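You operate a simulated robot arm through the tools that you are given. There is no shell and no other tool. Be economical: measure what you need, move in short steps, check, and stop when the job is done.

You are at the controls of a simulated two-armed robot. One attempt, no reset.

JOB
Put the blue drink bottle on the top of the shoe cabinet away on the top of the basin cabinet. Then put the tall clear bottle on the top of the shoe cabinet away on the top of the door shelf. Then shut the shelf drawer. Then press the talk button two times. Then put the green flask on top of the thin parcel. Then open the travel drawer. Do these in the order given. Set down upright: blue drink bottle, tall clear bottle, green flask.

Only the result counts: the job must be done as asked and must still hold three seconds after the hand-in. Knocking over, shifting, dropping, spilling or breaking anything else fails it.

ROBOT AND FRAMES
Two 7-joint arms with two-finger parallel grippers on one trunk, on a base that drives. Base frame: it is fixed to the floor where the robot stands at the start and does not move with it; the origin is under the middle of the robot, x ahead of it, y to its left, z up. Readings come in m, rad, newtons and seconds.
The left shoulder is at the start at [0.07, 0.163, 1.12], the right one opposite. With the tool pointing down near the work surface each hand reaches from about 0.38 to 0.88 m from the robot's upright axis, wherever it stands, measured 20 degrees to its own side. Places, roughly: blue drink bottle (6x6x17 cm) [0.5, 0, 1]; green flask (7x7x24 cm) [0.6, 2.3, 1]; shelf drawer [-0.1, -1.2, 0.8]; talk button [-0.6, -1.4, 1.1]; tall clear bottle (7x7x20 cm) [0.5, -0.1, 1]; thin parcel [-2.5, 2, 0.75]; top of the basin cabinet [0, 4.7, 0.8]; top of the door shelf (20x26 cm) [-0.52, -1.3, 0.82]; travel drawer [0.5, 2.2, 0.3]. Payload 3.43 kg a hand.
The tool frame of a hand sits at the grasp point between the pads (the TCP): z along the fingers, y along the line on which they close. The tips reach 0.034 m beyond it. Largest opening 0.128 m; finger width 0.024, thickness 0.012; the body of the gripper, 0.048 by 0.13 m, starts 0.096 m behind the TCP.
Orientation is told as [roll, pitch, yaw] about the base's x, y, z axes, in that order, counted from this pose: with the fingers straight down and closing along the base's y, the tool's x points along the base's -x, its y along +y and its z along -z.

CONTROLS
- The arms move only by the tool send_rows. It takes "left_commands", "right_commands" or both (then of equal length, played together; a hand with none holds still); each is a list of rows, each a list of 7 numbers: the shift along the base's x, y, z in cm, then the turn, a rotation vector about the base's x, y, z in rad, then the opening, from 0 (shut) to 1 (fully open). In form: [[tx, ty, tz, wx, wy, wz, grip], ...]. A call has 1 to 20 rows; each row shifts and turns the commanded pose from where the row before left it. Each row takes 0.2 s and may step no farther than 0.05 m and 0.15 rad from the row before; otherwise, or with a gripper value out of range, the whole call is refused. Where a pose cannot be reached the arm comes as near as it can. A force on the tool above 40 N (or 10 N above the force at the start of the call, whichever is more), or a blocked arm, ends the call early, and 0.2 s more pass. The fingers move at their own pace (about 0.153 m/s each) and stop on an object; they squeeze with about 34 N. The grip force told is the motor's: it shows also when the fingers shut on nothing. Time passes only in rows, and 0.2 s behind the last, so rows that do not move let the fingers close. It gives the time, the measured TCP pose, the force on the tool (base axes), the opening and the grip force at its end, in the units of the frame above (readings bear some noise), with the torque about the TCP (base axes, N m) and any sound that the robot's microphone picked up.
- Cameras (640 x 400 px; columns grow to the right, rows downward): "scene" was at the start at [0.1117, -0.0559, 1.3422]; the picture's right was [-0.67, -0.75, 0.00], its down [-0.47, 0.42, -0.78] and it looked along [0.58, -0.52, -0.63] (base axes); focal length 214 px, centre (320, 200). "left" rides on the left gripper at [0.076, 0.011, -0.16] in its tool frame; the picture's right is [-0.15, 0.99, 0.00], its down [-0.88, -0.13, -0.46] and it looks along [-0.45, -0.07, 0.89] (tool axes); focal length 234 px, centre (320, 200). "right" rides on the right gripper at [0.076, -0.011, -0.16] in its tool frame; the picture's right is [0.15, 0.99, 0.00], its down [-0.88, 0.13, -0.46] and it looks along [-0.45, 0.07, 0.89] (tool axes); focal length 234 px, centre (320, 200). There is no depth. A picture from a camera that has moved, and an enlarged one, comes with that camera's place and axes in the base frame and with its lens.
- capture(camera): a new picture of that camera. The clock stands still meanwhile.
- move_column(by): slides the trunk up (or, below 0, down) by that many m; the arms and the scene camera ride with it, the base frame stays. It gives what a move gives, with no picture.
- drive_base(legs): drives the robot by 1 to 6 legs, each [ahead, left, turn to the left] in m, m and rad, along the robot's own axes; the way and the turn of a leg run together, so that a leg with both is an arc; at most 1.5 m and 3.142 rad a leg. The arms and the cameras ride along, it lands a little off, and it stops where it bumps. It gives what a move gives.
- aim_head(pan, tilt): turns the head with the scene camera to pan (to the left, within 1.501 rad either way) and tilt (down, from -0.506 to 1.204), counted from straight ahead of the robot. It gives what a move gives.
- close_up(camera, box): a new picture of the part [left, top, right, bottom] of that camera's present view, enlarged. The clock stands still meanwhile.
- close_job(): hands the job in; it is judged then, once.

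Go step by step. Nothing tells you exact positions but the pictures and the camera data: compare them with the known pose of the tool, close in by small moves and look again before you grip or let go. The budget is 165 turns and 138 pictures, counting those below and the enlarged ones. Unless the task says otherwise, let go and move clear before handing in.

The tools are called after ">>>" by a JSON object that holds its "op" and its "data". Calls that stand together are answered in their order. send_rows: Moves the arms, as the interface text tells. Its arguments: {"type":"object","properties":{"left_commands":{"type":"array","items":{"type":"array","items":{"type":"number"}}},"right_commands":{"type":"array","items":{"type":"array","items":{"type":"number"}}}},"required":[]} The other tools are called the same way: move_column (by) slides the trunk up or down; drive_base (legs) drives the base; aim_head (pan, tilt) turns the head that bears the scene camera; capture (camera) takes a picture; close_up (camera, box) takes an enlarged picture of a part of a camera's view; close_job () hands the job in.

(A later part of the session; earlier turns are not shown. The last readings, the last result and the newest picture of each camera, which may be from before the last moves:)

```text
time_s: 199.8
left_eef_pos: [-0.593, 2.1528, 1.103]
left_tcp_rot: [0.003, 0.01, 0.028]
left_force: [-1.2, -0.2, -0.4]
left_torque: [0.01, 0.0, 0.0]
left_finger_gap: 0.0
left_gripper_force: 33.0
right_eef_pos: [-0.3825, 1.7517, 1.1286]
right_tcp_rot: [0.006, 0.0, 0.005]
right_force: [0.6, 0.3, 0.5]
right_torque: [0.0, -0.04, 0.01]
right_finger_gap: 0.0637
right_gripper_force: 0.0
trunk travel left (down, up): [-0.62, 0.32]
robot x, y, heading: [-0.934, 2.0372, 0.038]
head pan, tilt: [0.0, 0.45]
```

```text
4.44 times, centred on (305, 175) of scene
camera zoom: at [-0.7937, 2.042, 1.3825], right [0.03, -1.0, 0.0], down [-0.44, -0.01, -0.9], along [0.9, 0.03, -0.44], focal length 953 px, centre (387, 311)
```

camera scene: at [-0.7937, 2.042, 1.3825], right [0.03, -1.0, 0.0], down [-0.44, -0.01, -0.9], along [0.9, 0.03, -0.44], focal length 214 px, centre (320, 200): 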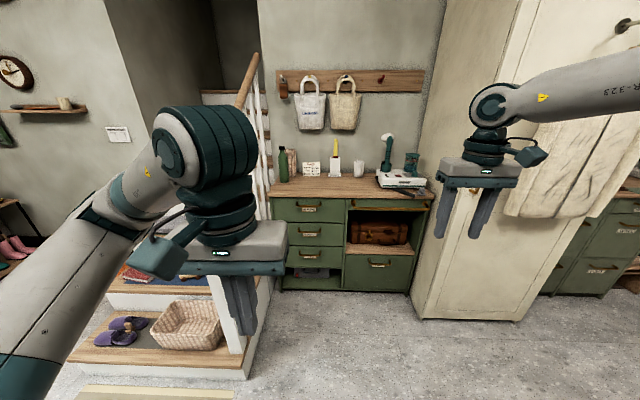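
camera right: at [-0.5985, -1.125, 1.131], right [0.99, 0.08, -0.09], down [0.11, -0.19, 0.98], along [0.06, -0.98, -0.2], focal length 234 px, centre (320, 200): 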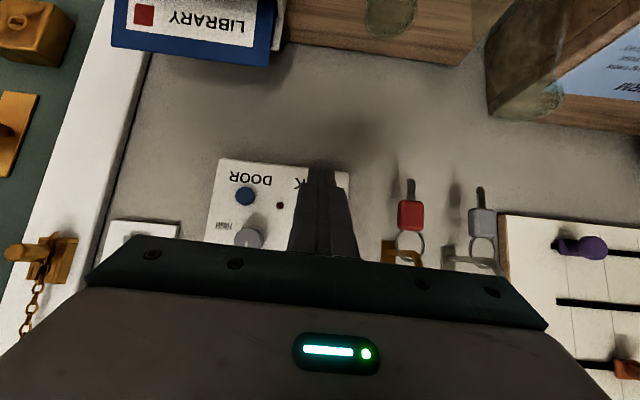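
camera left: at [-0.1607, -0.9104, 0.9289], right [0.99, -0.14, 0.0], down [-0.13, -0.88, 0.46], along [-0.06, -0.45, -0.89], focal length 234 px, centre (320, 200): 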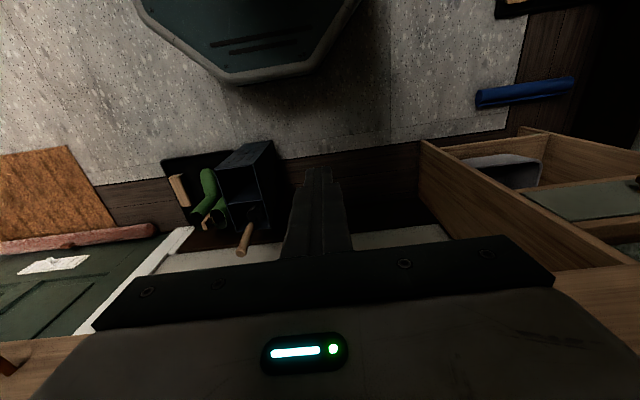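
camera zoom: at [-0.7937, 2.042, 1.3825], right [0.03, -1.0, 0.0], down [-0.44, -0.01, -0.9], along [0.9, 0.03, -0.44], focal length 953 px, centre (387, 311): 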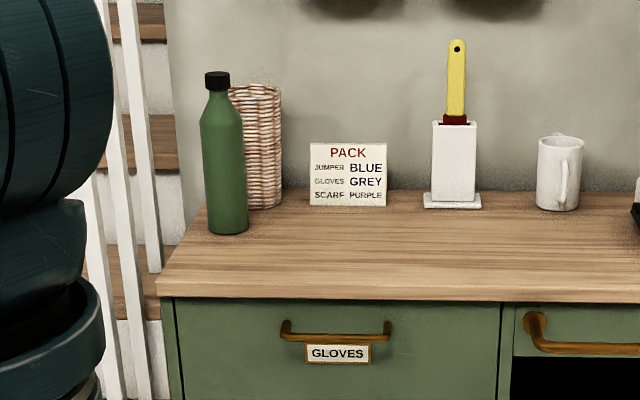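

I'll retract the right hand, raise the trunk for clearance, and drive in close to the cabinet.

>>> {"op": "send_rows", "data": {"left_commands": [[0, 0, 4, 0, 0, 0, 0.5], [0, 3, 3, 0, 0, 0, 1], [0, 3, 0, 0, 0, 0, 1], [0, 0, 0, 0, 0, 0, 1]], "right_commands": [[-4, 0, 1, 0, 0, 0, 0.5], [-4, 0, 1, 0, 0, 0, 0.5], [-4, 0, 1, 0, 0, 0, 0.5], [0, 0, 0, 0, 0, 0, 0.5]]}}

>>> {"op": "move_column", "data": {"by": 0.2}}

>>> {"op": "drive_base", "data": {"legs": [[0.5, -0.13, -0.038], [0.3, 0, 0]]}}

>>> {"op": "aim_head", "data": {"pan": 0.4, "tilt": 0.8}}

>>> {"op": "capture", "data": {"camera": "scene"}}

>>> {"op": "capture", "data": {"camera": "left"}}

```text
time_s: 200.8
left_eef_pos: [-0.591, 2.2103, 1.1737]
left_tcp_rot: [0.004, 0.012, 0.025]
left_force: [0.6, 0.4, -0.4]
left_torque: [0.04, 0.0, 0.03]
left_finger_gap: 0.128
left_gripper_force: 0.1
right_eef_pos: [-0.5022, 1.7494, 1.1593]
right_tcp_rot: [0.007, 0.0, 0.006]
right_force: [-0.8, -0.7, -0.2]
right_torque: [0.04, 0.01, -0.01]
right_finger_gap: 0.0641
right_gripper_force: 0.2
trunk travel left (down, up): [-0.62, 0.32]
robot x, y, heading: [-0.9323, 2.034, 0.034]
head pan, tilt: [0.0, 0.45]
```

```text
time_s: 203.0
left_eef_pos: [-0.5918, 2.2125, 1.3737]
left_tcp_rot: [0.001, 0.011, 0.026]
left_force: [-0.6, 1.0, -0.5]
left_torque: [0.01, 0.0, 0.0]
left_finger_gap: 0.128
left_gripper_force: 0.1
right_eef_pos: [-0.5024, 1.7511, 1.3596]
right_tcp_rot: [0.004, 0.0, 0.007]
right_force: [-0.5, -1.4, 0.9]
right_torque: [0.05, 0.0, 0.03]
right_finger_gap: 0.064
right_gripper_force: 0.1
trunk travel left (down, up): [-0.82, 0.12]
robot x, y, heading: [-0.9293, 2.0365, 0.034]
head pan, tilt: [0.0, 0.45]
```

```text
time_s: 207.7
left_eef_pos: [0.2118, 2.065, 1.3731]
left_tcp_rot: [0.002, 0.008, -0.019]
left_force: [-0.8, -0.9, -0.5]
left_torque: [-0.02, -0.02, 0.02]
left_finger_gap: 0.128
left_gripper_force: 0.0
right_eef_pos: [0.279, 1.5996, 1.3612]
right_tcp_rot: [0.006, -0.002, -0.045]
right_force: [0.0, 0.9, 0.2]
right_torque: [0.04, -0.05, 0.0]
right_finger_gap: 0.064
right_gripper_force: 0.0
trunk travel left (down, up): [-0.82, 0.12]
robot x, y, heading: [-0.1348, 1.9069, -0.017]
head pan, tilt: [0.0, 0.45]
```

```text
time_s: 208.5
left_eef_pos: [0.2146, 2.0647, 1.3719]
left_tcp_rot: [0.002, 0.01, -0.02]
left_force: [-0.5, 0.3, -0.5]
left_torque: [0.03, -0.03, 0.01]
left_finger_gap: 0.128
left_gripper_force: 0.1
right_eef_pos: [0.2808, 1.599, 1.3605]
right_tcp_rot: [0.005, 0.001, -0.045]
right_force: [-0.1, 0.0, -0.2]
right_torque: [0.0, -0.01, 0.02]
right_finger_gap: 0.0638
right_gripper_force: 0.1
trunk travel left (down, up): [-0.82, 0.12]
robot x, y, heading: [-0.1366, 1.9063, -0.016]
head pan, tilt: [0.4, 0.799]
```

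```text
54 pictures are left
camera scene: at [-0.0127, 1.9355, 1.552], right [0.38, -0.93, 0.0], down [-0.66, -0.27, -0.7], along [0.65, 0.26, -0.72], focal length 214 px, centre (320, 200)
```

scene: 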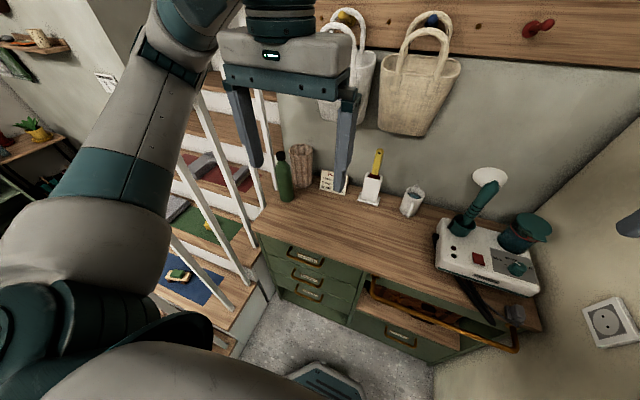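

```text
53 pictures are left
camera left: at [0.1398, 2.0773, 1.5327], right [0.17, 0.99, 0.0], down [0.88, -0.15, 0.45], along [0.44, -0.07, -0.9], focal length 234 px, centre (320, 200)
```

left: 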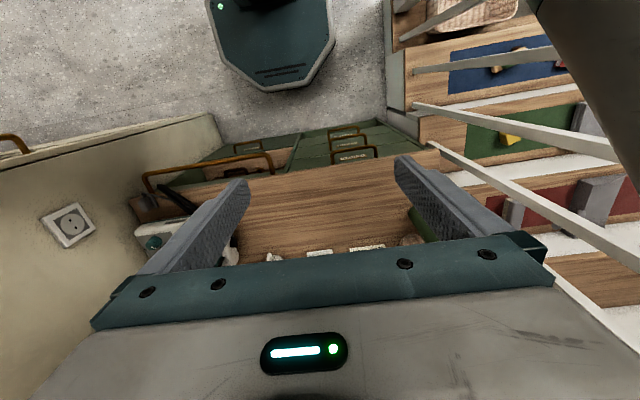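

>>> {"op": "close_up", "data": {"camera": "scene", "box": [240, 130, 360, 220]}}

>>> {"op": "send_rows", "data": {"left_commands": [[4, 2, 0, 0, 0, 0, 1], [4, 2, 0, 0, 0, 0, 1], [4, 2, 0, 0, 0, 0, 1], [4, 2, 0, 0, 0, 0, 1], [0, 0, 0, 0, 0, 0, 1]]}}

>>> {"op": "capture", "data": {"camera": "left"}}

```text
4.44 times, centred on (300, 175) of scene
camera zoom: at [-0.0127, 1.9355, 1.552], right [0.38, -0.93, 0.0], down [-0.66, -0.27, -0.7], along [0.65, 0.26, -0.72], focal length 953 px, centre (409, 311)
```

zoom: 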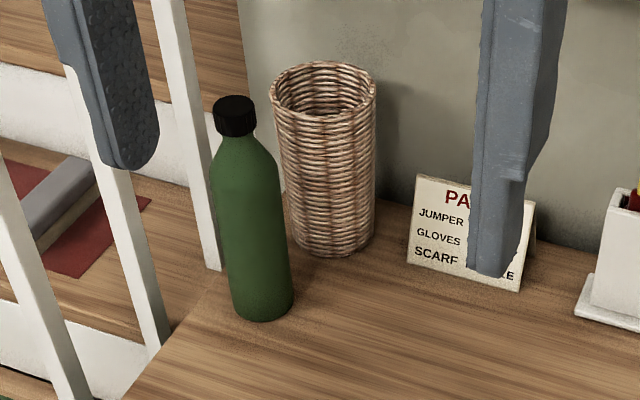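

```text
time_s: 209.7
left_eef_pos: [0.3756, 2.1471, 1.3741]
left_tcp_rot: [0.003, 0.011, -0.021]
left_force: [-0.1, 0.6, 0.7]
left_torque: [0.04, -0.02, 0.02]
left_finger_gap: 0.1282
left_gripper_force: 0.0
right_eef_pos: [0.2804, 1.5997, 1.3613]
right_tcp_rot: [0.006, -0.001, -0.044]
right_force: [-0.1, -0.7, -0.1]
right_torque: [0.01, -0.03, 0.04]
right_finger_gap: 0.0641
right_gripper_force: 0.0
trunk travel left (down, up): [-0.82, 0.12]
robot x, y, heading: [-0.1337, 1.9092, -0.015]
head pan, tilt: [0.4, 0.799]
```

```text
51 pictures are left
camera left: at [0.3005, 2.1601, 1.5341], right [0.17, 0.99, 0.0], down [0.88, -0.15, 0.45], along [0.44, -0.07, -0.89], focal length 234 px, centre (320, 200)
```

left: 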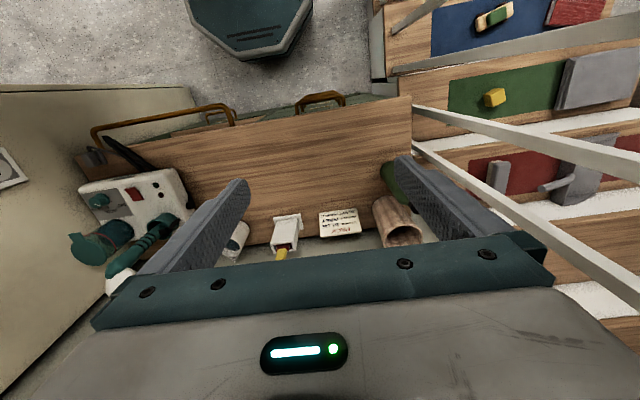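

Two views put the flask at about (0.587, 2.338), with its base at z≈0.843 and top at 1.083. A basket stands behind it and balusters to its left. A yaw of about +0.5 leaves the most room, so I'll rotate and move above it.

>>> {"op": "send_rows", "data": {"left_commands": [[3, 2, 0, 0, 0, 0.13, 1], [3, 3, 0, 0, 0, 0.13, 1], [3, 3, 0, 0, 0, 0.13, 1], [3, 3, 0, 0, 0, 0.13, 1], [3, 3, 0, 0, 0, 0, 1], [3, 3, 0, 0, 0, 0, 1], [0, 0, 0, 0, 0, 0, 1]]}}

>>> {"op": "capture", "data": {"camera": "left"}}

>>> {"op": "close_up", "data": {"camera": "scene", "box": [220, 40, 380, 220]}}

```text
time_s: 211.3
left_eef_pos: [0.5544, 2.3113, 1.3738]
left_tcp_rot: [0.002, 0.009, 0.498]
left_force: [0.8, -0.9, 0.2]
left_torque: [0.02, -0.03, 0.0]
left_finger_gap: 0.1281
left_gripper_force: 0.0
right_eef_pos: [0.2803, 1.5999, 1.361]
right_tcp_rot: [0.006, -0.001, -0.043]
right_force: [0.0, -0.3, 0.2]
right_torque: [0.02, -0.02, 0.01]
right_finger_gap: 0.0637
right_gripper_force: 0.0
trunk travel left (down, up): [-0.82, 0.12]
robot x, y, heading: [-0.1372, 1.9064, -0.02]
head pan, tilt: [0.4, 0.799]
```

```text
50 pictures are left
camera left: at [0.4836, 2.2871, 1.5333], right [-0.34, 0.94, 0.0], down [0.84, 0.31, 0.45], along [0.42, 0.15, -0.89], focal length 234 px, centre (320, 200)
```

left: 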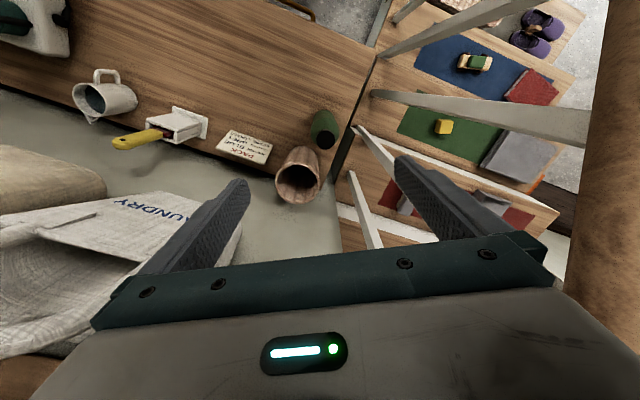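

```text
2.22 times, centred on (300, 130) of scene
camera zoom: at [-0.0139, 1.9356, 1.5521], right [0.38, -0.93, 0.0], down [-0.66, -0.27, -0.7], along [0.65, 0.26, -0.72], focal length 477 px, centre (364, 356)
```

zoom: 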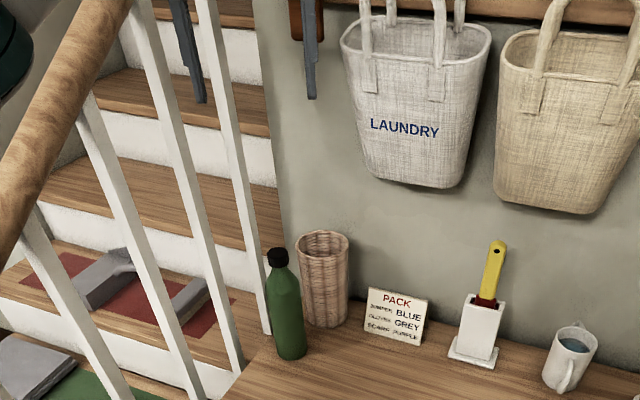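

>>> {"op": "close_up", "data": {"camera": "left", "box": [260, 60, 420, 220]}}

```text
2.50 times, centred on (340, 140) of left
camera zoom: at [0.4836, 2.2871, 1.5333], right [-0.34, 0.94, 0.0], down [0.84, 0.31, 0.45], along [0.42, 0.15, -0.89], focal length 585 px, centre (270, 350)
```

zoom: 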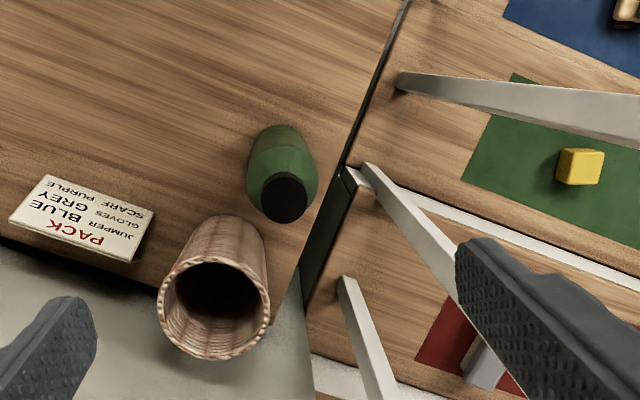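

The flask refines to (0.572, 2.328) and the clearances to posts and basket are fine. I'll centre, descend partway with a smaller opening, and check.

>>> {"op": "send_rows", "data": {"left_commands": [[1.8, 1.7, 0, 0, 0, 0, 0.85], [0, 0, -4.5, 0, 0, 0, 0.85], [0, 0, -4.5, 0, 0, 0, 0.85], [0, 0, -4.5, 0, 0, 0, 0.85], [0, 0, -4.5, 0, 0, 0, 0.85], [0, 0, -4, 0, 0, 0, 0.85], [0, 0, 0, 0, 0, 0, 0.85]]}}

>>> {"op": "capture", "data": {"camera": "left"}}

>>> {"op": "close_up", "data": {"camera": "scene", "box": [220, 80, 360, 220]}}

```text
time_s: 212.9
left_eef_pos: [0.5733, 2.3288, 1.1537]
left_tcp_rot: [0.001, 0.01, 0.501]
left_force: [0.2, 0.1, 0.9]
left_torque: [0.01, 0.03, -0.01]
left_finger_gap: 0.109
left_gripper_force: 0.0
right_eef_pos: [0.2812, 1.5986, 1.3601]
right_tcp_rot: [0.004, 0.001, -0.043]
right_force: [0.3, 0.1, 0.2]
right_torque: [0.01, 0.03, 0.01]
right_finger_gap: 0.0639
right_gripper_force: 0.0
trunk travel left (down, up): [-0.82, 0.12]
robot x, y, heading: [-0.1383, 1.9057, -0.014]
head pan, tilt: [0.4, 0.799]
```

```text
47 pictures are left
camera left: at [0.5017, 2.3033, 1.3131], right [-0.34, 0.94, 0.0], down [0.84, 0.31, 0.45], along [0.42, 0.15, -0.89], focal length 234 px, centre (320, 200)
```

left: 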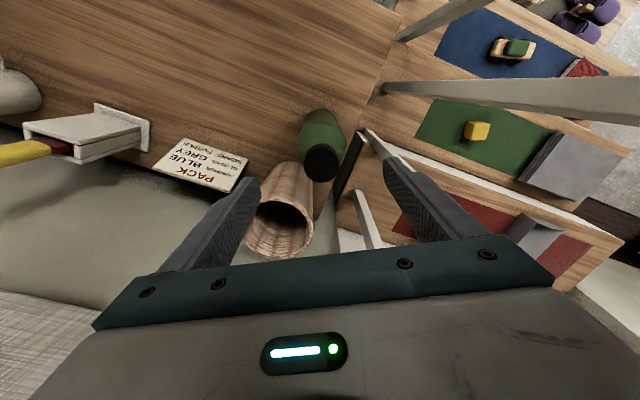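

```text
2.86 times, centred on (290, 150) of scene
camera zoom: at [-0.0135, 1.9355, 1.552], right [0.38, -0.93, 0.0], down [-0.66, -0.27, -0.7], along [0.65, 0.26, -0.72], focal length 613 px, centre (406, 343)
```

zoom: 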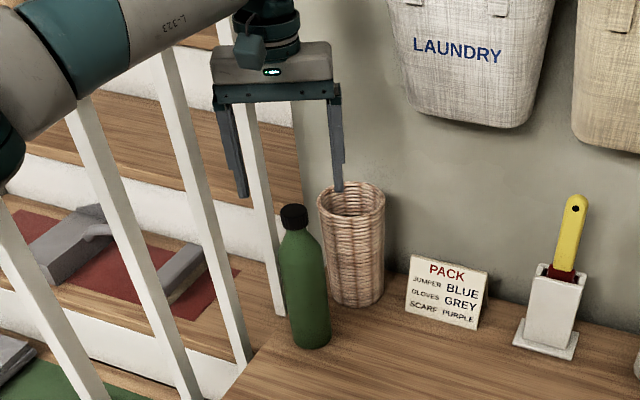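

Aligned, and the finger clears the basket by about 4 cm. I'll descend to grip height.

>>> {"op": "send_rows", "data": {"left_commands": [[-0.4, -0.2, -4, 0, 0, 0, 0.85], [0, 0, -4, 0, 0, 0, 0.85], [0, 0, -4, 0, 0, 0, 0.85], [0, 0, -2.6, 0, 0, 0, 0.85], [0, 0, 0, 0, 0, 0, 0.85]]}}

>>> {"op": "close_up", "data": {"camera": "scene", "box": [220, 110, 340, 220]}}

>>> {"op": "capture", "data": {"camera": "left"}}

```text
time_s: 214.1
left_eef_pos: [0.5676, 2.3222, 1.0105]
left_tcp_rot: [0.005, 0.005, 0.5]
left_force: [0.3, 0.8, -0.2]
left_torque: [-0.03, 0.03, -0.04]
left_finger_gap: 0.1089
left_gripper_force: 0.0
right_eef_pos: [0.2787, 1.5925, 1.3599]
right_tcp_rot: [0.014, 0.0, -0.045]
right_force: [-0.1, 0.2, 0.1]
right_torque: [0.0, 0.0, 0.02]
right_finger_gap: 0.0642
right_gripper_force: 0.0
trunk travel left (down, up): [-0.82, 0.12]
robot x, y, heading: [-0.1354, 1.906, -0.016]
head pan, tilt: [0.4, 0.799]
```

```text
3.64 times, centred on (280, 165) of scene
camera zoom: at [-0.0165, 1.9258, 1.5525], right [0.38, -0.93, -0.01], down [-0.66, -0.27, -0.7], along [0.65, 0.27, -0.71], focal length 780 px, centre (466, 327)
```

zoom: 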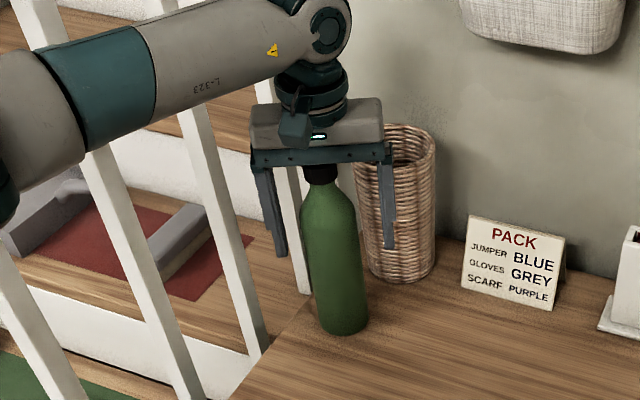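

```text
44 pictures are left
camera left: at [0.4963, 2.2962, 1.1703], right [-0.34, 0.94, 0.01], down [0.84, 0.31, 0.45], along [0.42, 0.16, -0.89], focal length 234 px, centre (320, 200)
```

left: 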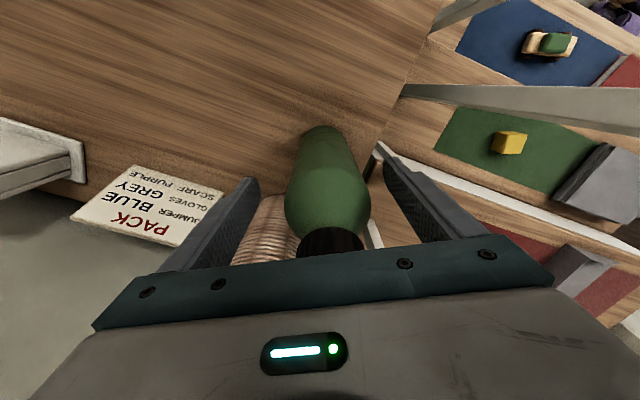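

The hand surrounds the flask. There's a slight body tilt, so the arm probably brushes the rail; I'll grip now and lift out.

>>> {"op": "send_rows", "data": {"left_commands": [[0, 0, 0, 0, 0, 0, 0.5], [0, 0, 0, 0, 0, 0, 0.35], [0, 0, 0, 0, 0, 0, 0.35], [0, 0, 0, 0, 0, 0, 0.35]]}}

>>> {"op": "close_up", "data": {"camera": "scene", "box": [80, 60, 340, 260]}}

```text
time_s: 215.1
left_eef_pos: [0.5679, 2.3226, 1.0106]
left_tcp_rot: [0.005, 0.004, 0.498]
left_force: [1.2, 0.6, -0.1]
left_torque: [-0.01, -0.01, 0.03]
left_finger_gap: 0.0614
left_gripper_force: 34.2
right_eef_pos: [0.2777, 1.5915, 1.3594]
right_tcp_rot: [0.012, -0.002, -0.044]
right_force: [-0.4, 1.1, -0.2]
right_torque: [-0.03, 0.01, 0.04]
right_finger_gap: 0.0637
right_gripper_force: 0.0
trunk travel left (down, up): [-0.82, 0.12]
robot x, y, heading: [-0.1396, 1.9045, -0.017]
head pan, tilt: [0.4, 0.799]
```

```text
2.00 times, centred on (210, 160) of scene
camera zoom: at [-0.0165, 1.9258, 1.5524], right [0.38, -0.93, -0.01], down [-0.66, -0.27, -0.7], along [0.65, 0.27, -0.71], focal length 429 px, centre (540, 280)
```

zoom: 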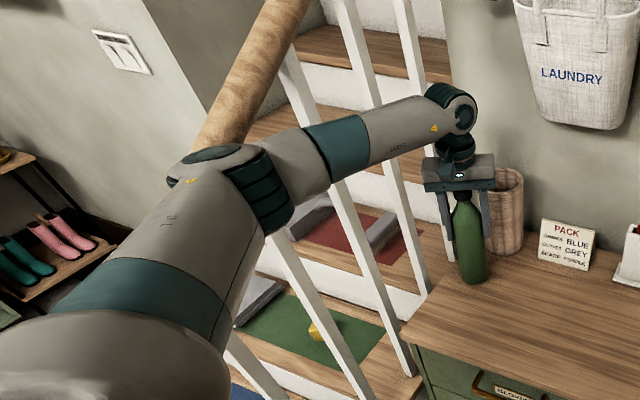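

The flask is gripped. I'll lift along the reverse path, then pull away from the rail.

>>> {"op": "send_rows", "data": {"left_commands": [[0, 0, 2, 0, 0, 0, 0.35], [0, 0, 4, 0, 0, 0, 0.35], [0, 0, 4, 0, 0, 0, 0.35], [0, 0, 4, 0, 0, 0, 0.35], [0, 0, 4, 0, 0, 0, 0.35], [0, 0, 4, 0, 0, 0, 0.35], [0, 0, 4, 0, 0, 0, 0.35], [0, 0, 0, 0, 0, 0, 0.35]]}}

>>> {"op": "capture", "data": {"camera": "scene"}}

```text
time_s: 216.9
left_eef_pos: [0.5689, 2.3302, 1.2662]
left_tcp_rot: [0.002, 0.013, 0.499]
left_force: [0.4, 0.3, -3.9]
left_torque: [-0.05, -0.01, 0.01]
left_finger_gap: 0.0615
left_gripper_force: 34.6
right_eef_pos: [0.282, 1.6003, 1.3612]
right_tcp_rot: [0.003, -0.001, -0.044]
right_force: [1.6, 0.8, 0.1]
right_torque: [-0.02, -0.02, 0.0]
right_finger_gap: 0.0639
right_gripper_force: 0.0
trunk travel left (down, up): [-0.82, 0.12]
robot x, y, heading: [-0.135, 1.904, -0.013]
head pan, tilt: [0.4, 0.799]
```

```text
42 pictures are left
camera scene: at [-0.0123, 1.9372, 1.5519], right [0.38, -0.93, 0.0], down [-0.66, -0.27, -0.7], along [0.65, 0.26, -0.72], focal length 214 px, centre (320, 200)
```

scene: 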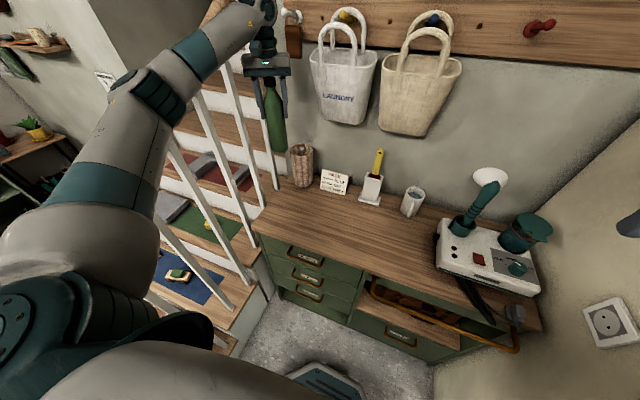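

The flask is lifted clear. I'll retract the hand toward the robot, level the yaw, and drive back.

>>> {"op": "send_rows", "data": {"left_commands": [[-3, -3, 0, 0, 0, 0, 0.35], [-3, -3, 0, 0, 0, 0, 0.35], [-3, -3, 0, 0, 0, -0.12, 0.35], [-3, -3, 0, 0, 0, -0.12, 0.35], [-3, -3, 0, 0, 0, -0.12, 0.35], [-3, -2, 0, 0, 0, -0.12, 0.35], [-3, 0, 0, 0, 0, 0, 0.35], [0, 0, 0, 0, 0, 0, 0.35]]}}

>>> {"op": "drive_base", "data": {"legs": [[-0.8, 0, 0]]}}

>>> {"op": "aim_head", "data": {"pan": 1.45, "tilt": 0.4}}

>>> {"op": "capture", "data": {"camera": "scene"}}

```text
time_s: 218.7
left_eef_pos: [0.3579, 2.1616, 1.2658]
left_tcp_rot: [0.002, 0.012, 0.018]
left_force: [0.4, 0.3, -2.4]
left_torque: [-0.02, 0.0, 0.02]
left_finger_gap: 0.0615
left_gripper_force: 34.0
right_eef_pos: [0.2813, 1.5998, 1.3598]
right_tcp_rot: [0.006, 0.0, -0.044]
right_force: [0.5, -0.5, -0.4]
right_torque: [0.04, 0.03, 0.0]
right_finger_gap: 0.0639
right_gripper_force: 0.0
trunk travel left (down, up): [-0.82, 0.12]
robot x, y, heading: [-0.1379, 1.905, -0.018]
head pan, tilt: [0.4, 0.799]
```

```text
time_s: 223.0
left_eef_pos: [-0.4341, 2.1728, 1.2654]
left_tcp_rot: [0.004, 0.013, 0.02]
left_force: [0.0, 0.4, -3.2]
left_torque: [0.0, 0.02, -0.01]
left_finger_gap: 0.0612
left_gripper_force: 33.8
right_eef_pos: [-0.5104, 1.6112, 1.3601]
right_tcp_rot: [0.005, -0.001, -0.042]
right_force: [0.5, 0.1, -0.9]
right_torque: [0.05, 0.02, -0.01]
right_finger_gap: 0.0637
right_gripper_force: 0.1
trunk travel left (down, up): [-0.82, 0.12]
robot x, y, heading: [-0.9312, 1.9155, -0.014]
head pan, tilt: [0.4, 0.799]
```

```text
time_s: 224.3
left_eef_pos: [-0.4342, 2.1725, 1.2665]
left_tcp_rot: [0.002, 0.011, 0.019]
left_force: [-0.6, -0.7, -3.5]
left_torque: [0.0, 0.01, -0.01]
left_finger_gap: 0.061
left_gripper_force: 34.3
right_eef_pos: [-0.5114, 1.6102, 1.3612]
right_tcp_rot: [0.005, 0.0, -0.042]
right_force: [0.0, 0.8, -0.4]
right_torque: [-0.01, -0.01, 0.0]
right_finger_gap: 0.064
right_gripper_force: 0.1
trunk travel left (down, up): [-0.82, 0.12]
robot x, y, heading: [-0.9279, 1.9141, -0.01]
head pan, tilt: [1.45, 0.4]
```

```text
41 pictures are left
camera scene: at [-0.8682, 2.0081, 1.5871], right [0.99, -0.13, 0.0], down [-0.05, -0.39, -0.92], along [0.12, 0.91, -0.39], focal length 214 px, centre (320, 200)
```

scene: 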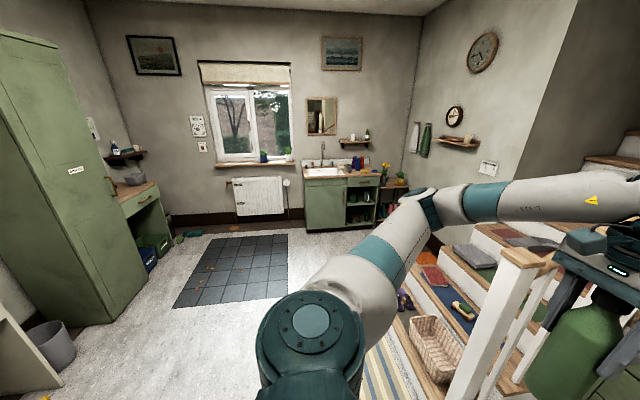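

The area is clear for turning, so I'll turn around to face the desk side.

>>> {"op": "drive_base", "data": {"legs": [[0, 0, 1.571], [0, 0, 1.571]]}}

>>> {"op": "aim_head", "data": {"pan": 0, "tilt": 0.5}}

>>> {"op": "capture", "data": {"camera": "scene"}}

```text
time_s: 232.3
left_eef_pos: [-1.4237, 1.6617, 1.266]
left_tcp_rot: [0.002, 0.011, -3.127]
left_force: [-0.2, 0.3, -2.8]
left_torque: [-0.01, -0.02, 0.02]
left_finger_gap: 0.0611
left_gripper_force: 34.0
right_eef_pos: [-1.3442, 2.2222, 1.3606]
right_tcp_rot: [0.004, 0.0, 3.094]
right_force: [0.0, -0.1, 0.0]
right_torque: [0.03, -0.01, 0.05]
right_finger_gap: 0.064
right_gripper_force: 0.0
trunk travel left (down, up): [-0.82, 0.12]
robot x, y, heading: [-0.9259, 1.9163, 3.125]
head pan, tilt: [1.45, 0.4]
```

```text
time_s: 233.9
left_eef_pos: [-1.4242, 1.6595, 1.2665]
left_tcp_rot: [0.0, 0.011, -3.128]
left_force: [0.8, -0.1, -3.4]
left_torque: [0.02, -0.02, 0.0]
left_finger_gap: 0.0612
left_gripper_force: 34.2
right_eef_pos: [-1.3446, 2.2216, 1.3614]
right_tcp_rot: [0.006, 0.0, 3.094]
right_force: [-0.6, 0.7, 0.7]
right_torque: [0.01, 0.03, -0.01]
right_finger_gap: 0.064
right_gripper_force: 0.2
trunk travel left (down, up): [-0.82, 0.12]
robot x, y, heading: [-0.9298, 1.9179, 3.124]
head pan, tilt: [0.0, 0.499]
```

```text
40 pictures are left
camera scene: at [-1.0727, 1.9191, 1.578], right [0.02, 1.0, 0.0], down [0.48, -0.01, -0.88], along [-0.88, 0.02, -0.48], focal length 214 px, centre (320, 200)
```

scene: 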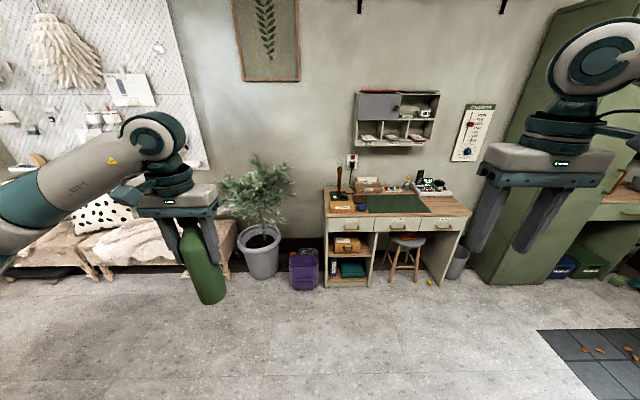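

>>> {"op": "close_up", "data": {"camera": "scene", "box": [310, 150, 480, 260]}}

```text
3.64 times, centred on (395, 205) of scene
camera zoom: at [-1.0727, 1.9191, 1.578], right [0.02, 1.0, 0.0], down [0.48, -0.01, -0.88], along [-0.88, 0.02, -0.48], focal length 780 px, centre (47, 182)
```

zoom: 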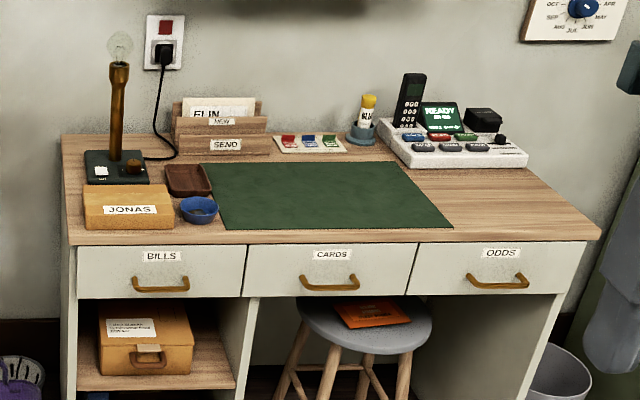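

The thin parcel is the JONAS box on the desk, at about (-2.49, 2.12). I'll drive to the desk with the flask.

>>> {"op": "drive_base", "data": {"legs": [[0.9, -0.33, 0.015]]}}

>>> {"op": "aim_head", "data": {"pan": 0.3, "tilt": 0.85}}

>>> {"op": "capture", "data": {"camera": "scene"}}

>>> {"op": "capture", "data": {"camera": "left"}}

```text
time_s: 238.8
left_eef_pos: [-2.2977, 1.9673, 1.2653]
left_tcp_rot: [0.001, 0.01, -3.089]
left_force: [-0.5, -0.9, -3.2]
left_torque: [0.0, -0.02, -0.01]
left_finger_gap: 0.0611
left_gripper_force: 34.1
right_eef_pos: [-2.2393, 2.5316, 1.3611]
right_tcp_rot: [0.005, -0.002, 3.132]
right_force: [0.8, 0.0, -0.7]
right_torque: [-0.01, 0.04, 0.04]
right_finger_gap: 0.0639
right_gripper_force: 0.0
trunk travel left (down, up): [-0.82, 0.12]
robot x, y, heading: [-1.8117, 2.2384, -3.122]
head pan, tilt: [0.0, 0.499]
```

```text
time_s: 239.7
left_eef_pos: [-2.2985, 1.9675, 1.2664]
left_tcp_rot: [0.002, 0.012, -3.089]
left_force: [0.5, -0.6, -3.3]
left_torque: [-0.01, 0.0, 0.02]
left_finger_gap: 0.0612
left_gripper_force: 34.0
right_eef_pos: [-2.2405, 2.5306, 1.3602]
right_tcp_rot: [0.004, 0.001, 3.131]
right_force: [-0.1, -0.5, -0.1]
right_torque: [0.0, -0.01, -0.01]
right_finger_gap: 0.064
right_gripper_force: 0.1
trunk travel left (down, up): [-0.82, 0.12]
robot x, y, heading: [-1.8106, 2.2396, -3.117]
head pan, tilt: [0.3, 0.85]
```

```text
38 pictures are left
camera scene: at [-1.9406, 2.2158, 1.548], right [-0.31, 0.95, 0.0], down [0.71, 0.24, -0.66], along [-0.63, -0.21, -0.75], focal length 214 px, centre (320, 200)
```

scene: 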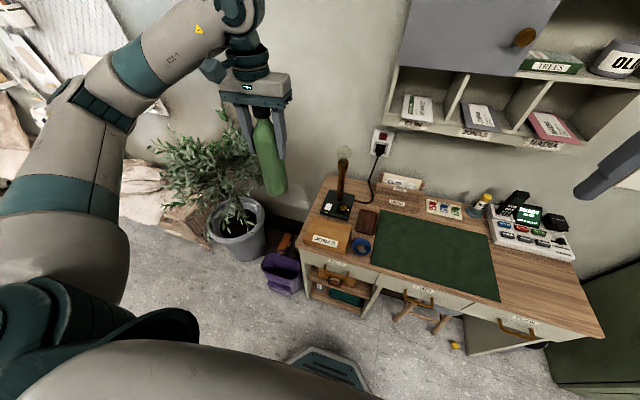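

```text
37 pictures are left
camera left: at [-2.2245, 1.9601, 1.4258], right [-0.1, -1.0, 0.0], down [-0.89, 0.08, 0.45], along [-0.44, 0.04, -0.9], focal length 234 px, centre (320, 200)
```

left: 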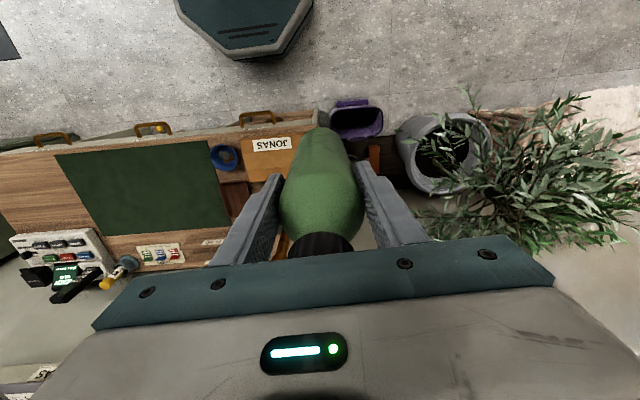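

>>> {"op": "close_up", "data": {"camera": "scene", "box": [280, 140, 420, 280]}}

>>> {"op": "close_up", "data": {"camera": "left", "box": [190, 110, 350, 230]}}

```text
2.86 times, centred on (350, 210) of scene
camera zoom: at [-1.9406, 2.2158, 1.548], right [-0.31, 0.95, 0.0], down [0.71, 0.24, -0.66], along [-0.63, -0.21, -0.75], focal length 613 px, centre (234, 171)
```

zoom: 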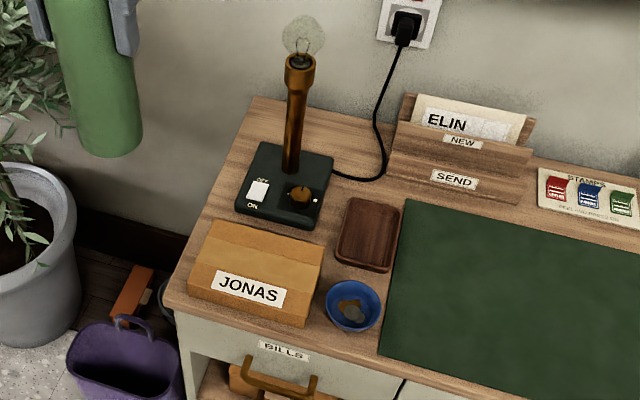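

```text
3.33 times, centred on (270, 170) of left
camera zoom: at [-2.2245, 1.9601, 1.4258], right [-0.1, -1.0, 0.0], down [-0.89, 0.08, 0.45], along [-0.44, 0.04, -0.9], focal length 781 px, centre (487, 300)
```

zoom: 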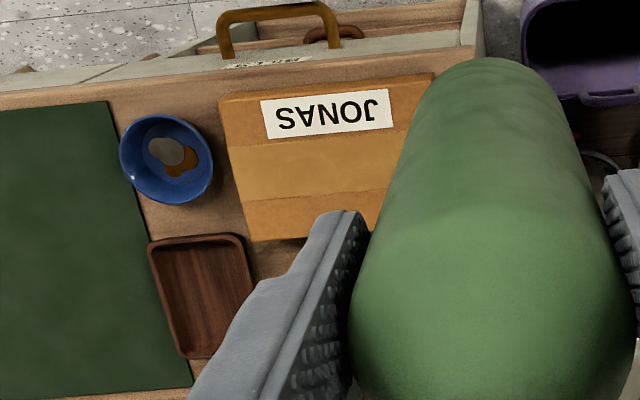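

The parcel top is centred at about (-2.39, 2.097), z≈0.82, with the lamp 18 cm behind it. I'll move the flask above and lower partly.

>>> {"op": "send_rows", "data": {"left_commands": [[-3, 4, 0, 0, 0, 0, 0.35], [-3, 4, 0, 0, 0, 0, 0.35], [-3.2, 3, 0, 0, 0, 0, 0.35], [0, 2, -4, 0, 0, 0, 0.35], [0, 0, -4, 0, 0, 0, 0.35], [0, 0, -4, 0, 0, 0, 0.35], [0, 0, -4, 0, 0, 0, 0.35], [0, 0, -4, 0, 0, 0, 0.35], [0, 0, 0, 0, 0, 0, 0.35]]}}

>>> {"op": "close_up", "data": {"camera": "scene", "box": [240, 120, 420, 280]}}

>>> {"op": "capture", "data": {"camera": "left"}}

```text
time_s: 241.7
left_eef_pos: [-2.3883, 2.0967, 1.066]
left_tcp_rot: [0.001, 0.011, -3.09]
left_force: [0.7, -0.4, -3.1]
left_torque: [0.0, 0.01, 0.01]
left_finger_gap: 0.0613
left_gripper_force: 34.1
right_eef_pos: [-2.2401, 2.5307, 1.3614]
right_tcp_rot: [0.005, -0.001, 3.132]
right_force: [0.2, 0.6, 0.4]
right_torque: [-0.01, 0.03, 0.0]
right_finger_gap: 0.0641
right_gripper_force: 0.0
trunk travel left (down, up): [-0.82, 0.12]
robot x, y, heading: [-1.8146, 2.2407, -3.118]
head pan, tilt: [0.3, 0.85]
```

```text
2.50 times, centred on (330, 200) of scene
camera zoom: at [-1.94, 2.2159, 1.548], right [-0.31, 0.95, 0.0], down [0.71, 0.24, -0.66], along [-0.63, -0.21, -0.75], focal length 536 px, centre (295, 200)
```

zoom: 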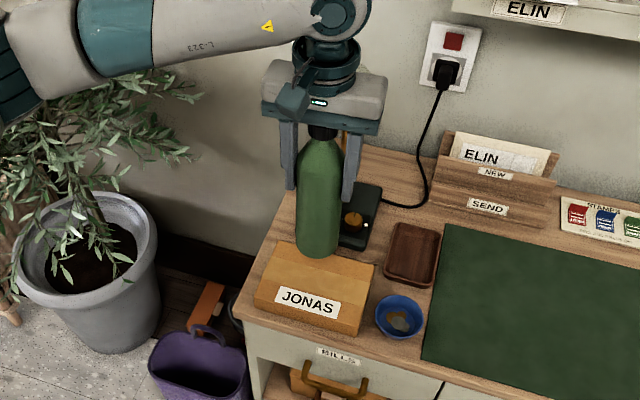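

```text
33 pictures are left
camera left: at [-2.3158, 2.0901, 1.2259], right [-0.09, -1.0, 0.0], down [-0.89, 0.08, 0.45], along [-0.44, 0.04, -0.9], focal length 234 px, centre (320, 200)
```

left: 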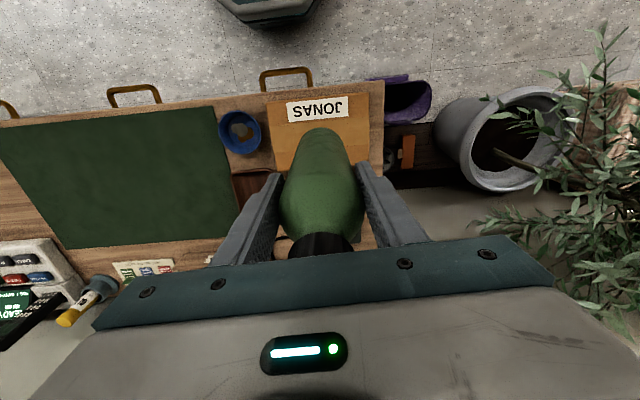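

The flask is centred over the parcel in both views. I'll lower it to near contact.

>>> {"op": "send_rows", "data": {"left_commands": [[0, 0, -3, 0, 0, 0, 0.35], [0, 0, -2, 0, 0, 0, 0.35], [0, 0, 0, 0, 0, 0, 0.35]]}}

>>> {"op": "close_up", "data": {"camera": "scene", "box": [270, 170, 390, 270]}}

```text
time_s: 242.5
left_eef_pos: [-2.3895, 2.0982, 1.0163]
left_tcp_rot: [0.002, 0.01, -3.089]
left_force: [1.4, 0.1, -3.7]
left_torque: [0.04, -0.03, -0.01]
left_finger_gap: 0.0613
left_gripper_force: 33.8
right_eef_pos: [-2.2401, 2.5318, 1.3619]
right_tcp_rot: [0.005, 0.0, 3.13]
right_force: [0.0, 0.0, -0.5]
right_torque: [-0.04, 0.0, 0.01]
right_finger_gap: 0.0642
right_gripper_force: 0.1
trunk travel left (down, up): [-0.82, 0.12]
robot x, y, heading: [-1.813, 2.2414, -3.121]
head pan, tilt: [0.3, 0.85]
```

```text
4.00 times, centred on (330, 220) of scene
camera zoom: at [-1.94, 2.216, 1.548], right [-0.31, 0.95, 0.0], down [0.71, 0.24, -0.66], along [-0.63, -0.21, -0.75], focal length 858 px, centre (280, 120)
```

zoom: 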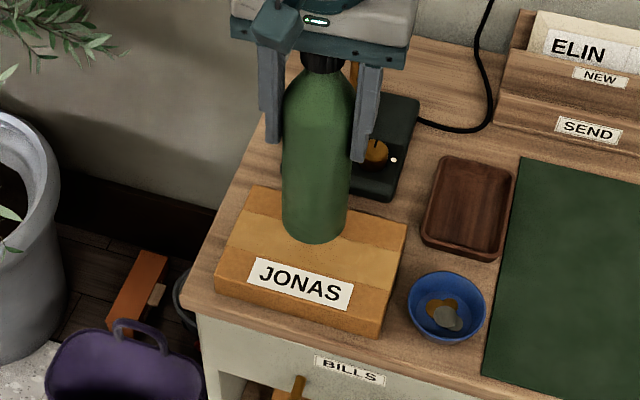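

>>> {"op": "send_rows", "data": {"left_commands": [[0, 0, -1, 0, 0, 0, 0.35], [0, 0, -0.7, 0, 0, 0, 0.35], [0, 0, 0, 0, 0, 0, 0.35]]}}

>>> {"op": "send_rows", "data": {"left_commands": [[0, 0, -0.4, 0, 0, 0, 0.35], [0, 0, -0.4, 0, 0, 0, 0.35], [0, 0, 0, 0, 0, 0, 0.35]]}}

>>> {"op": "send_rows", "data": {"left_commands": [[0, 0, -0.4, 0, 0, 0, 0.35], [0, 0, 0, 0, 0, 0, 0.35]]}}

>>> {"op": "close_up", "data": {"camera": "scene", "box": [270, 170, 390, 270]}}

```text
time_s: 243.3
left_eef_pos: [-2.3903, 2.0978, 0.9999]
left_tcp_rot: [0.002, 0.011, -3.088]
left_force: [0.4, 0.1, -3.3]
left_torque: [0.02, -0.02, -0.01]
left_finger_gap: 0.0611
left_gripper_force: 33.5
right_eef_pos: [-2.2401, 2.5322, 1.3599]
right_tcp_rot: [0.005, 0.001, 3.131]
right_force: [0.3, -0.4, 0.3]
right_torque: [-0.02, -0.01, 0.02]
right_finger_gap: 0.064
right_gripper_force: 0.0
trunk travel left (down, up): [-0.82, 0.12]
robot x, y, heading: [-1.8139, 2.2383, -3.127]
head pan, tilt: [0.3, 0.85]
```

```text
time_s: 244.1
left_eef_pos: [-2.3895, 2.0965, 0.9915]
left_tcp_rot: [0.003, 0.01, -3.089]
left_force: [0.3, 0.1, -2.4]
left_torque: [0.0, 0.01, -0.02]
left_finger_gap: 0.061
left_gripper_force: 34.3
right_eef_pos: [-2.2397, 2.5318, 1.3602]
right_tcp_rot: [0.005, 0.0, 3.132]
right_force: [0.2, 0.0, 0.2]
right_torque: [0.01, -0.01, -0.01]
right_finger_gap: 0.064
right_gripper_force: 0.2
trunk travel left (down, up): [-0.82, 0.12]
robot x, y, heading: [-1.8178, 2.2379, -3.124]
head pan, tilt: [0.3, 0.85]
```

```text
time_s: 244.7
left_eef_pos: [-2.3914, 2.0973, 0.9863]
left_tcp_rot: [0.001, 0.01, -3.089]
left_force: [0.3, -0.4, -2.8]
left_torque: [0.01, 0.0, 0.04]
left_finger_gap: 0.0613
left_gripper_force: 33.7
right_eef_pos: [-2.2397, 2.5313, 1.3611]
right_tcp_rot: [0.005, 0.0, 3.132]
right_force: [0.0, -0.3, -0.1]
right_torque: [-0.02, 0.02, 0.07]
right_finger_gap: 0.0639
right_gripper_force: 0.1
trunk travel left (down, up): [-0.82, 0.12]
robot x, y, heading: [-1.8132, 2.2395, -3.123]
head pan, tilt: [0.3, 0.85]
```

```text
4.00 times, centred on (330, 220) of scene
camera zoom: at [-1.9403, 2.2157, 1.548], right [-0.31, 0.95, 0.0], down [0.71, 0.24, -0.66], along [-0.63, -0.21, -0.75], focal length 858 px, centre (280, 120)
```

zoom: 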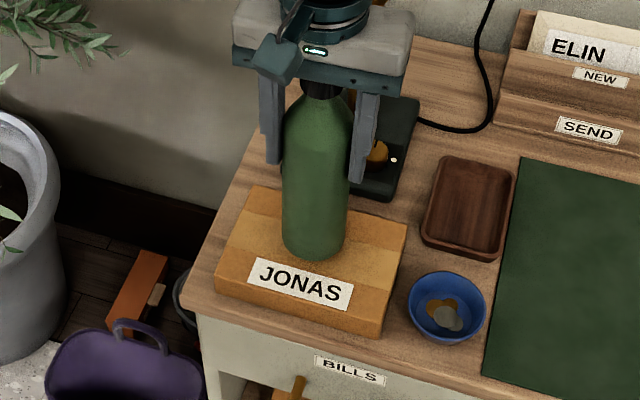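

>>> {"op": "send_rows", "data": {"left_commands": [[-0.5, 0, -0.4, 0, 0, 0, 0.35], [0, 0, 0, 0, 0, 0, 0.35]]}}

>>> {"op": "send_rows", "data": {"left_commands": [[0, 0, -0.4, 0, 0, 0, 0.35], [0, 0, 0, 0, 0, 0, 0.35]]}}

>>> {"op": "send_rows", "data": {"left_commands": [[0, 0, -0.4, 0, 0, 0, 0.35], [0, 0, 0, 0, 0, 0, 0.35]]}}

```text
time_s: 245.3
left_eef_pos: [-2.3954, 2.0972, 0.9835]
left_tcp_rot: [0.001, 0.01, -3.091]
left_force: [0.4, 0.6, -2.8]
left_torque: [0.0, 0.02, -0.02]
left_finger_gap: 0.0612
left_gripper_force: 34.1
right_eef_pos: [-2.24, 2.5317, 1.3607]
right_tcp_rot: [0.005, -0.001, 3.132]
right_force: [0.0, 1.0, 1.0]
right_torque: [0.01, 0.04, -0.04]
right_finger_gap: 0.064
right_gripper_force: 0.1
trunk travel left (down, up): [-0.82, 0.12]
robot x, y, heading: [-1.8158, 2.24, -3.125]
head pan, tilt: [0.3, 0.85]
```

```text
time_s: 245.9
left_eef_pos: [-2.3945, 2.0972, 0.9789]
left_tcp_rot: [0.001, 0.012, -3.089]
left_force: [-0.7, 0.6, -2.8]
left_torque: [0.03, -0.02, -0.02]
left_finger_gap: 0.0615
left_gripper_force: 34.4
right_eef_pos: [-2.2405, 2.5305, 1.3607]
right_tcp_rot: [0.005, 0.0, 3.132]
right_force: [-0.5, 0.8, 0.1]
right_torque: [-0.03, -0.03, 0.01]
right_finger_gap: 0.064
right_gripper_force: 0.0
trunk travel left (down, up): [-0.82, 0.12]
robot x, y, heading: [-1.8139, 2.2387, -3.125]
head pan, tilt: [0.3, 0.85]
```

```text
time_s: 246.5
left_eef_pos: [-2.3961, 2.0966, 0.9738]
left_tcp_rot: [0.003, 0.009, -3.089]
left_force: [0.2, 0.3, -4.1]
left_torque: [-0.01, 0.0, 0.0]
left_finger_gap: 0.0613
left_gripper_force: 33.6
right_eef_pos: [-2.2393, 2.5307, 1.3609]
right_tcp_rot: [0.004, 0.0, 3.13]
right_force: [0.0, -0.5, -0.7]
right_torque: [0.01, 0.0, 0.02]
right_finger_gap: 0.0641
right_gripper_force: 0.1
trunk travel left (down, up): [-0.82, 0.12]
robot x, y, heading: [-1.8128, 2.2418, -3.124]
head pan, tilt: [0.3, 0.85]
```

>>> {"op": "send_rows", "data": {"left_commands": [[0, 0, -0.4, 0, 0, 0, 0.35], [0, 0, 0, 0, 0, 0, 0.35]]}}

>>> {"op": "send_rows", "data": {"left_commands": [[0, 0, -0.4, 0, 0, 0, 0.35], [0, 0, 0, 0, 0, 0, 0.35]]}}

>>> {"op": "close_up", "data": {"camera": "scene", "box": [270, 170, 390, 270]}}

```text
time_s: 247.1
left_eef_pos: [-2.3947, 2.0976, 0.9706]
left_tcp_rot: [0.0, 0.012, -3.089]
left_force: [0.1, 0.6, -3.9]
left_torque: [0.02, 0.0, 0.01]
left_finger_gap: 0.0614
left_gripper_force: 34.0
right_eef_pos: [-2.2409, 2.5308, 1.3599]
right_tcp_rot: [0.006, -0.001, 3.132]
right_force: [-0.8, 0.0, 0.4]
right_torque: [-0.02, 0.02, 0.0]
right_finger_gap: 0.0639
right_gripper_force: 0.0
trunk travel left (down, up): [-0.82, 0.12]
robot x, y, heading: [-1.812, 2.2394, -3.119]
head pan, tilt: [0.3, 0.85]
```

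```text
time_s: 247.7
left_eef_pos: [-2.3953, 2.0992, 0.9672]
left_tcp_rot: [0.001, 0.013, -3.09]
left_force: [0.0, 0.8, -3.2]
left_torque: [-0.01, -0.01, -0.01]
left_finger_gap: 0.0611
left_gripper_force: 33.9
right_eef_pos: [-2.2391, 2.53, 1.3607]
right_tcp_rot: [0.005, -0.001, 3.132]
right_force: [0.4, -0.3, -0.6]
right_torque: [0.0, 0.02, -0.01]
right_finger_gap: 0.0641
right_gripper_force: 0.1
trunk travel left (down, up): [-0.82, 0.12]
robot x, y, heading: [-1.8134, 2.2426, -3.123]
head pan, tilt: [0.3, 0.85]
```

```text
4.00 times, centred on (330, 220) of scene
camera zoom: at [-1.9402, 2.2157, 1.548], right [-0.31, 0.95, 0.0], down [0.71, 0.24, -0.66], along [-0.63, -0.21, -0.75], focal length 858 px, centre (280, 120)
```

zoom: 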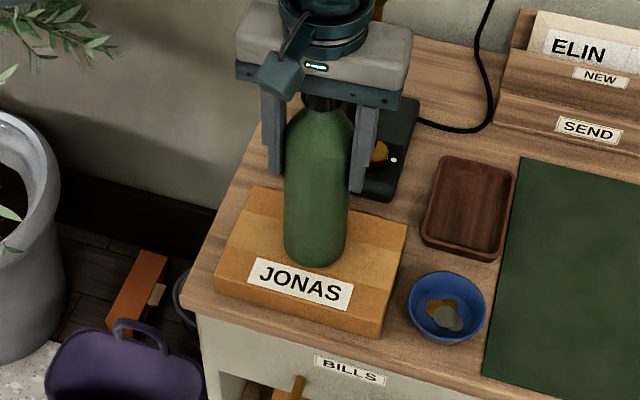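

>>> {"op": "send_rows", "data": {"left_commands": [[-0.2, 0, -0.4, 0, 0, 0, 0.35], [0, 0, 0, 0, 0, 0, 0.35]]}}

>>> {"op": "send_rows", "data": {"left_commands": [[-0.2, 0, -0.4, 0, 0, 0, 0.35], [0, 0, 0, 0, 0, 0, 0.35]]}}

>>> {"op": "send_rows", "data": {"left_commands": [[-0.2, 0, -0.4, 0, 0, 0, 0.35], [0, 0, 0, 0, 0, 0, 0.35]]}}

```text
time_s: 248.3
left_eef_pos: [-2.3961, 2.0974, 0.9661]
left_tcp_rot: [0.001, 0.008, -3.091]
left_force: [4.8, -1.2, 18.5]
left_torque: [-0.4, -0.12, 0.07]
left_finger_gap: 0.0613
left_gripper_force: 33.6
right_eef_pos: [-2.2373, 2.531, 1.3623]
right_tcp_rot: [0.005, -0.003, 3.132]
right_force: [0.5, 0.1, 0.7]
right_torque: [0.0, -0.06, 0.02]
right_finger_gap: 0.0638
right_gripper_force: 0.0
trunk travel left (down, up): [-0.82, 0.12]
robot x, y, heading: [-1.8133, 2.2382, -3.121]
head pan, tilt: [0.3, 0.85]
```

```text
time_s: 248.9
left_eef_pos: [-2.3972, 2.0978, 0.9592]
left_tcp_rot: [0.002, 0.012, -3.091]
left_force: [6.8, -2.3, 19.5]
left_torque: [0.13, -0.36, 0.02]
left_finger_gap: 0.0615
left_gripper_force: 34.4
right_eef_pos: [-2.2389, 2.5317, 1.3617]
right_tcp_rot: [0.007, -0.002, 3.131]
right_force: [-0.6, 0.3, -0.2]
right_torque: [-0.01, -0.03, 0.0]
right_finger_gap: 0.0639
right_gripper_force: 0.0
trunk travel left (down, up): [-0.82, 0.12]
robot x, y, heading: [-1.815, 2.24, -3.123]
head pan, tilt: [0.3, 0.85]
```

```text
time_s: 249.5
left_eef_pos: [-2.3974, 2.0977, 0.9569]
left_tcp_rot: [0.0, 0.008, -3.089]
left_force: [4.6, -2.6, 26.8]
left_torque: [0.14, 0.13, 0.03]
left_finger_gap: 0.0617
left_gripper_force: 34.2
right_eef_pos: [-2.2366, 2.5315, 1.3611]
right_tcp_rot: [0.005, -0.004, 3.132]
right_force: [-0.5, 0.2, 0.3]
right_torque: [-0.04, -0.03, -0.01]
right_finger_gap: 0.0639
right_gripper_force: 0.0
trunk travel left (down, up): [-0.82, 0.12]
robot x, y, heading: [-1.813, 2.2402, -3.119]
head pan, tilt: [0.3, 0.85]
```

The flask rests on the parcel (27 N). I'll relax the side load, open, and look before lifting.

>>> {"op": "send_rows", "data": {"left_commands": [[0.3, 0.1, 0.3, 0, 0, 0, 0.35], [0, 0, 0, 0, 0, 0, 0.35], [0, 0, 0, 0, 0, 0, 0.55], [0, 0, 0, 0, 0, 0, 0.7], [0, 0, 0, 0, 0, 0, 0.75], [0, 0, 0, 0, 0, 0, 0.75]]}}

>>> {"op": "close_up", "data": {"camera": "scene", "box": [270, 170, 390, 270]}}

```text
time_s: 250.9
left_eef_pos: [-2.3965, 2.099, 0.9568]
left_tcp_rot: [0.002, 0.01, -3.09]
left_force: [0.7, -0.3, 0.0]
left_torque: [0.01, 0.0, 0.01]
left_finger_gap: 0.0958
left_gripper_force: 0.0
right_eef_pos: [-2.2397, 2.5307, 1.3604]
right_tcp_rot: [0.005, 0.0, 3.129]
right_force: [-0.2, 0.1, -0.3]
right_torque: [0.0, 0.04, -0.01]
right_finger_gap: 0.064
right_gripper_force: 0.1
trunk travel left (down, up): [-0.82, 0.12]
robot x, y, heading: [-1.8131, 2.239, -3.122]
head pan, tilt: [0.3, 0.85]
```

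```text
4.00 times, centred on (330, 220) of scene
camera zoom: at [-1.9399, 2.2158, 1.548], right [-0.31, 0.95, 0.0], down [0.71, 0.24, -0.66], along [-0.63, -0.21, -0.75], focal length 858 px, centre (280, 120)
```

zoom: 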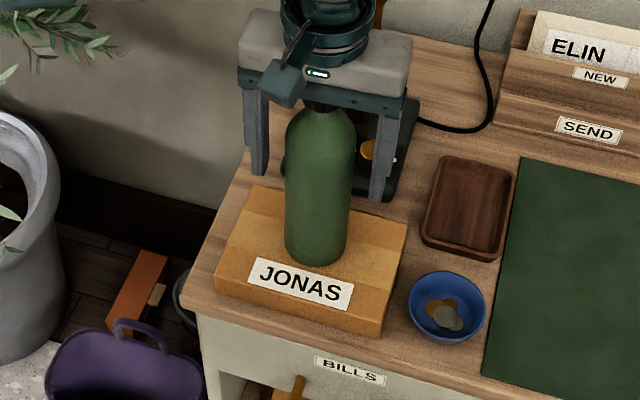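

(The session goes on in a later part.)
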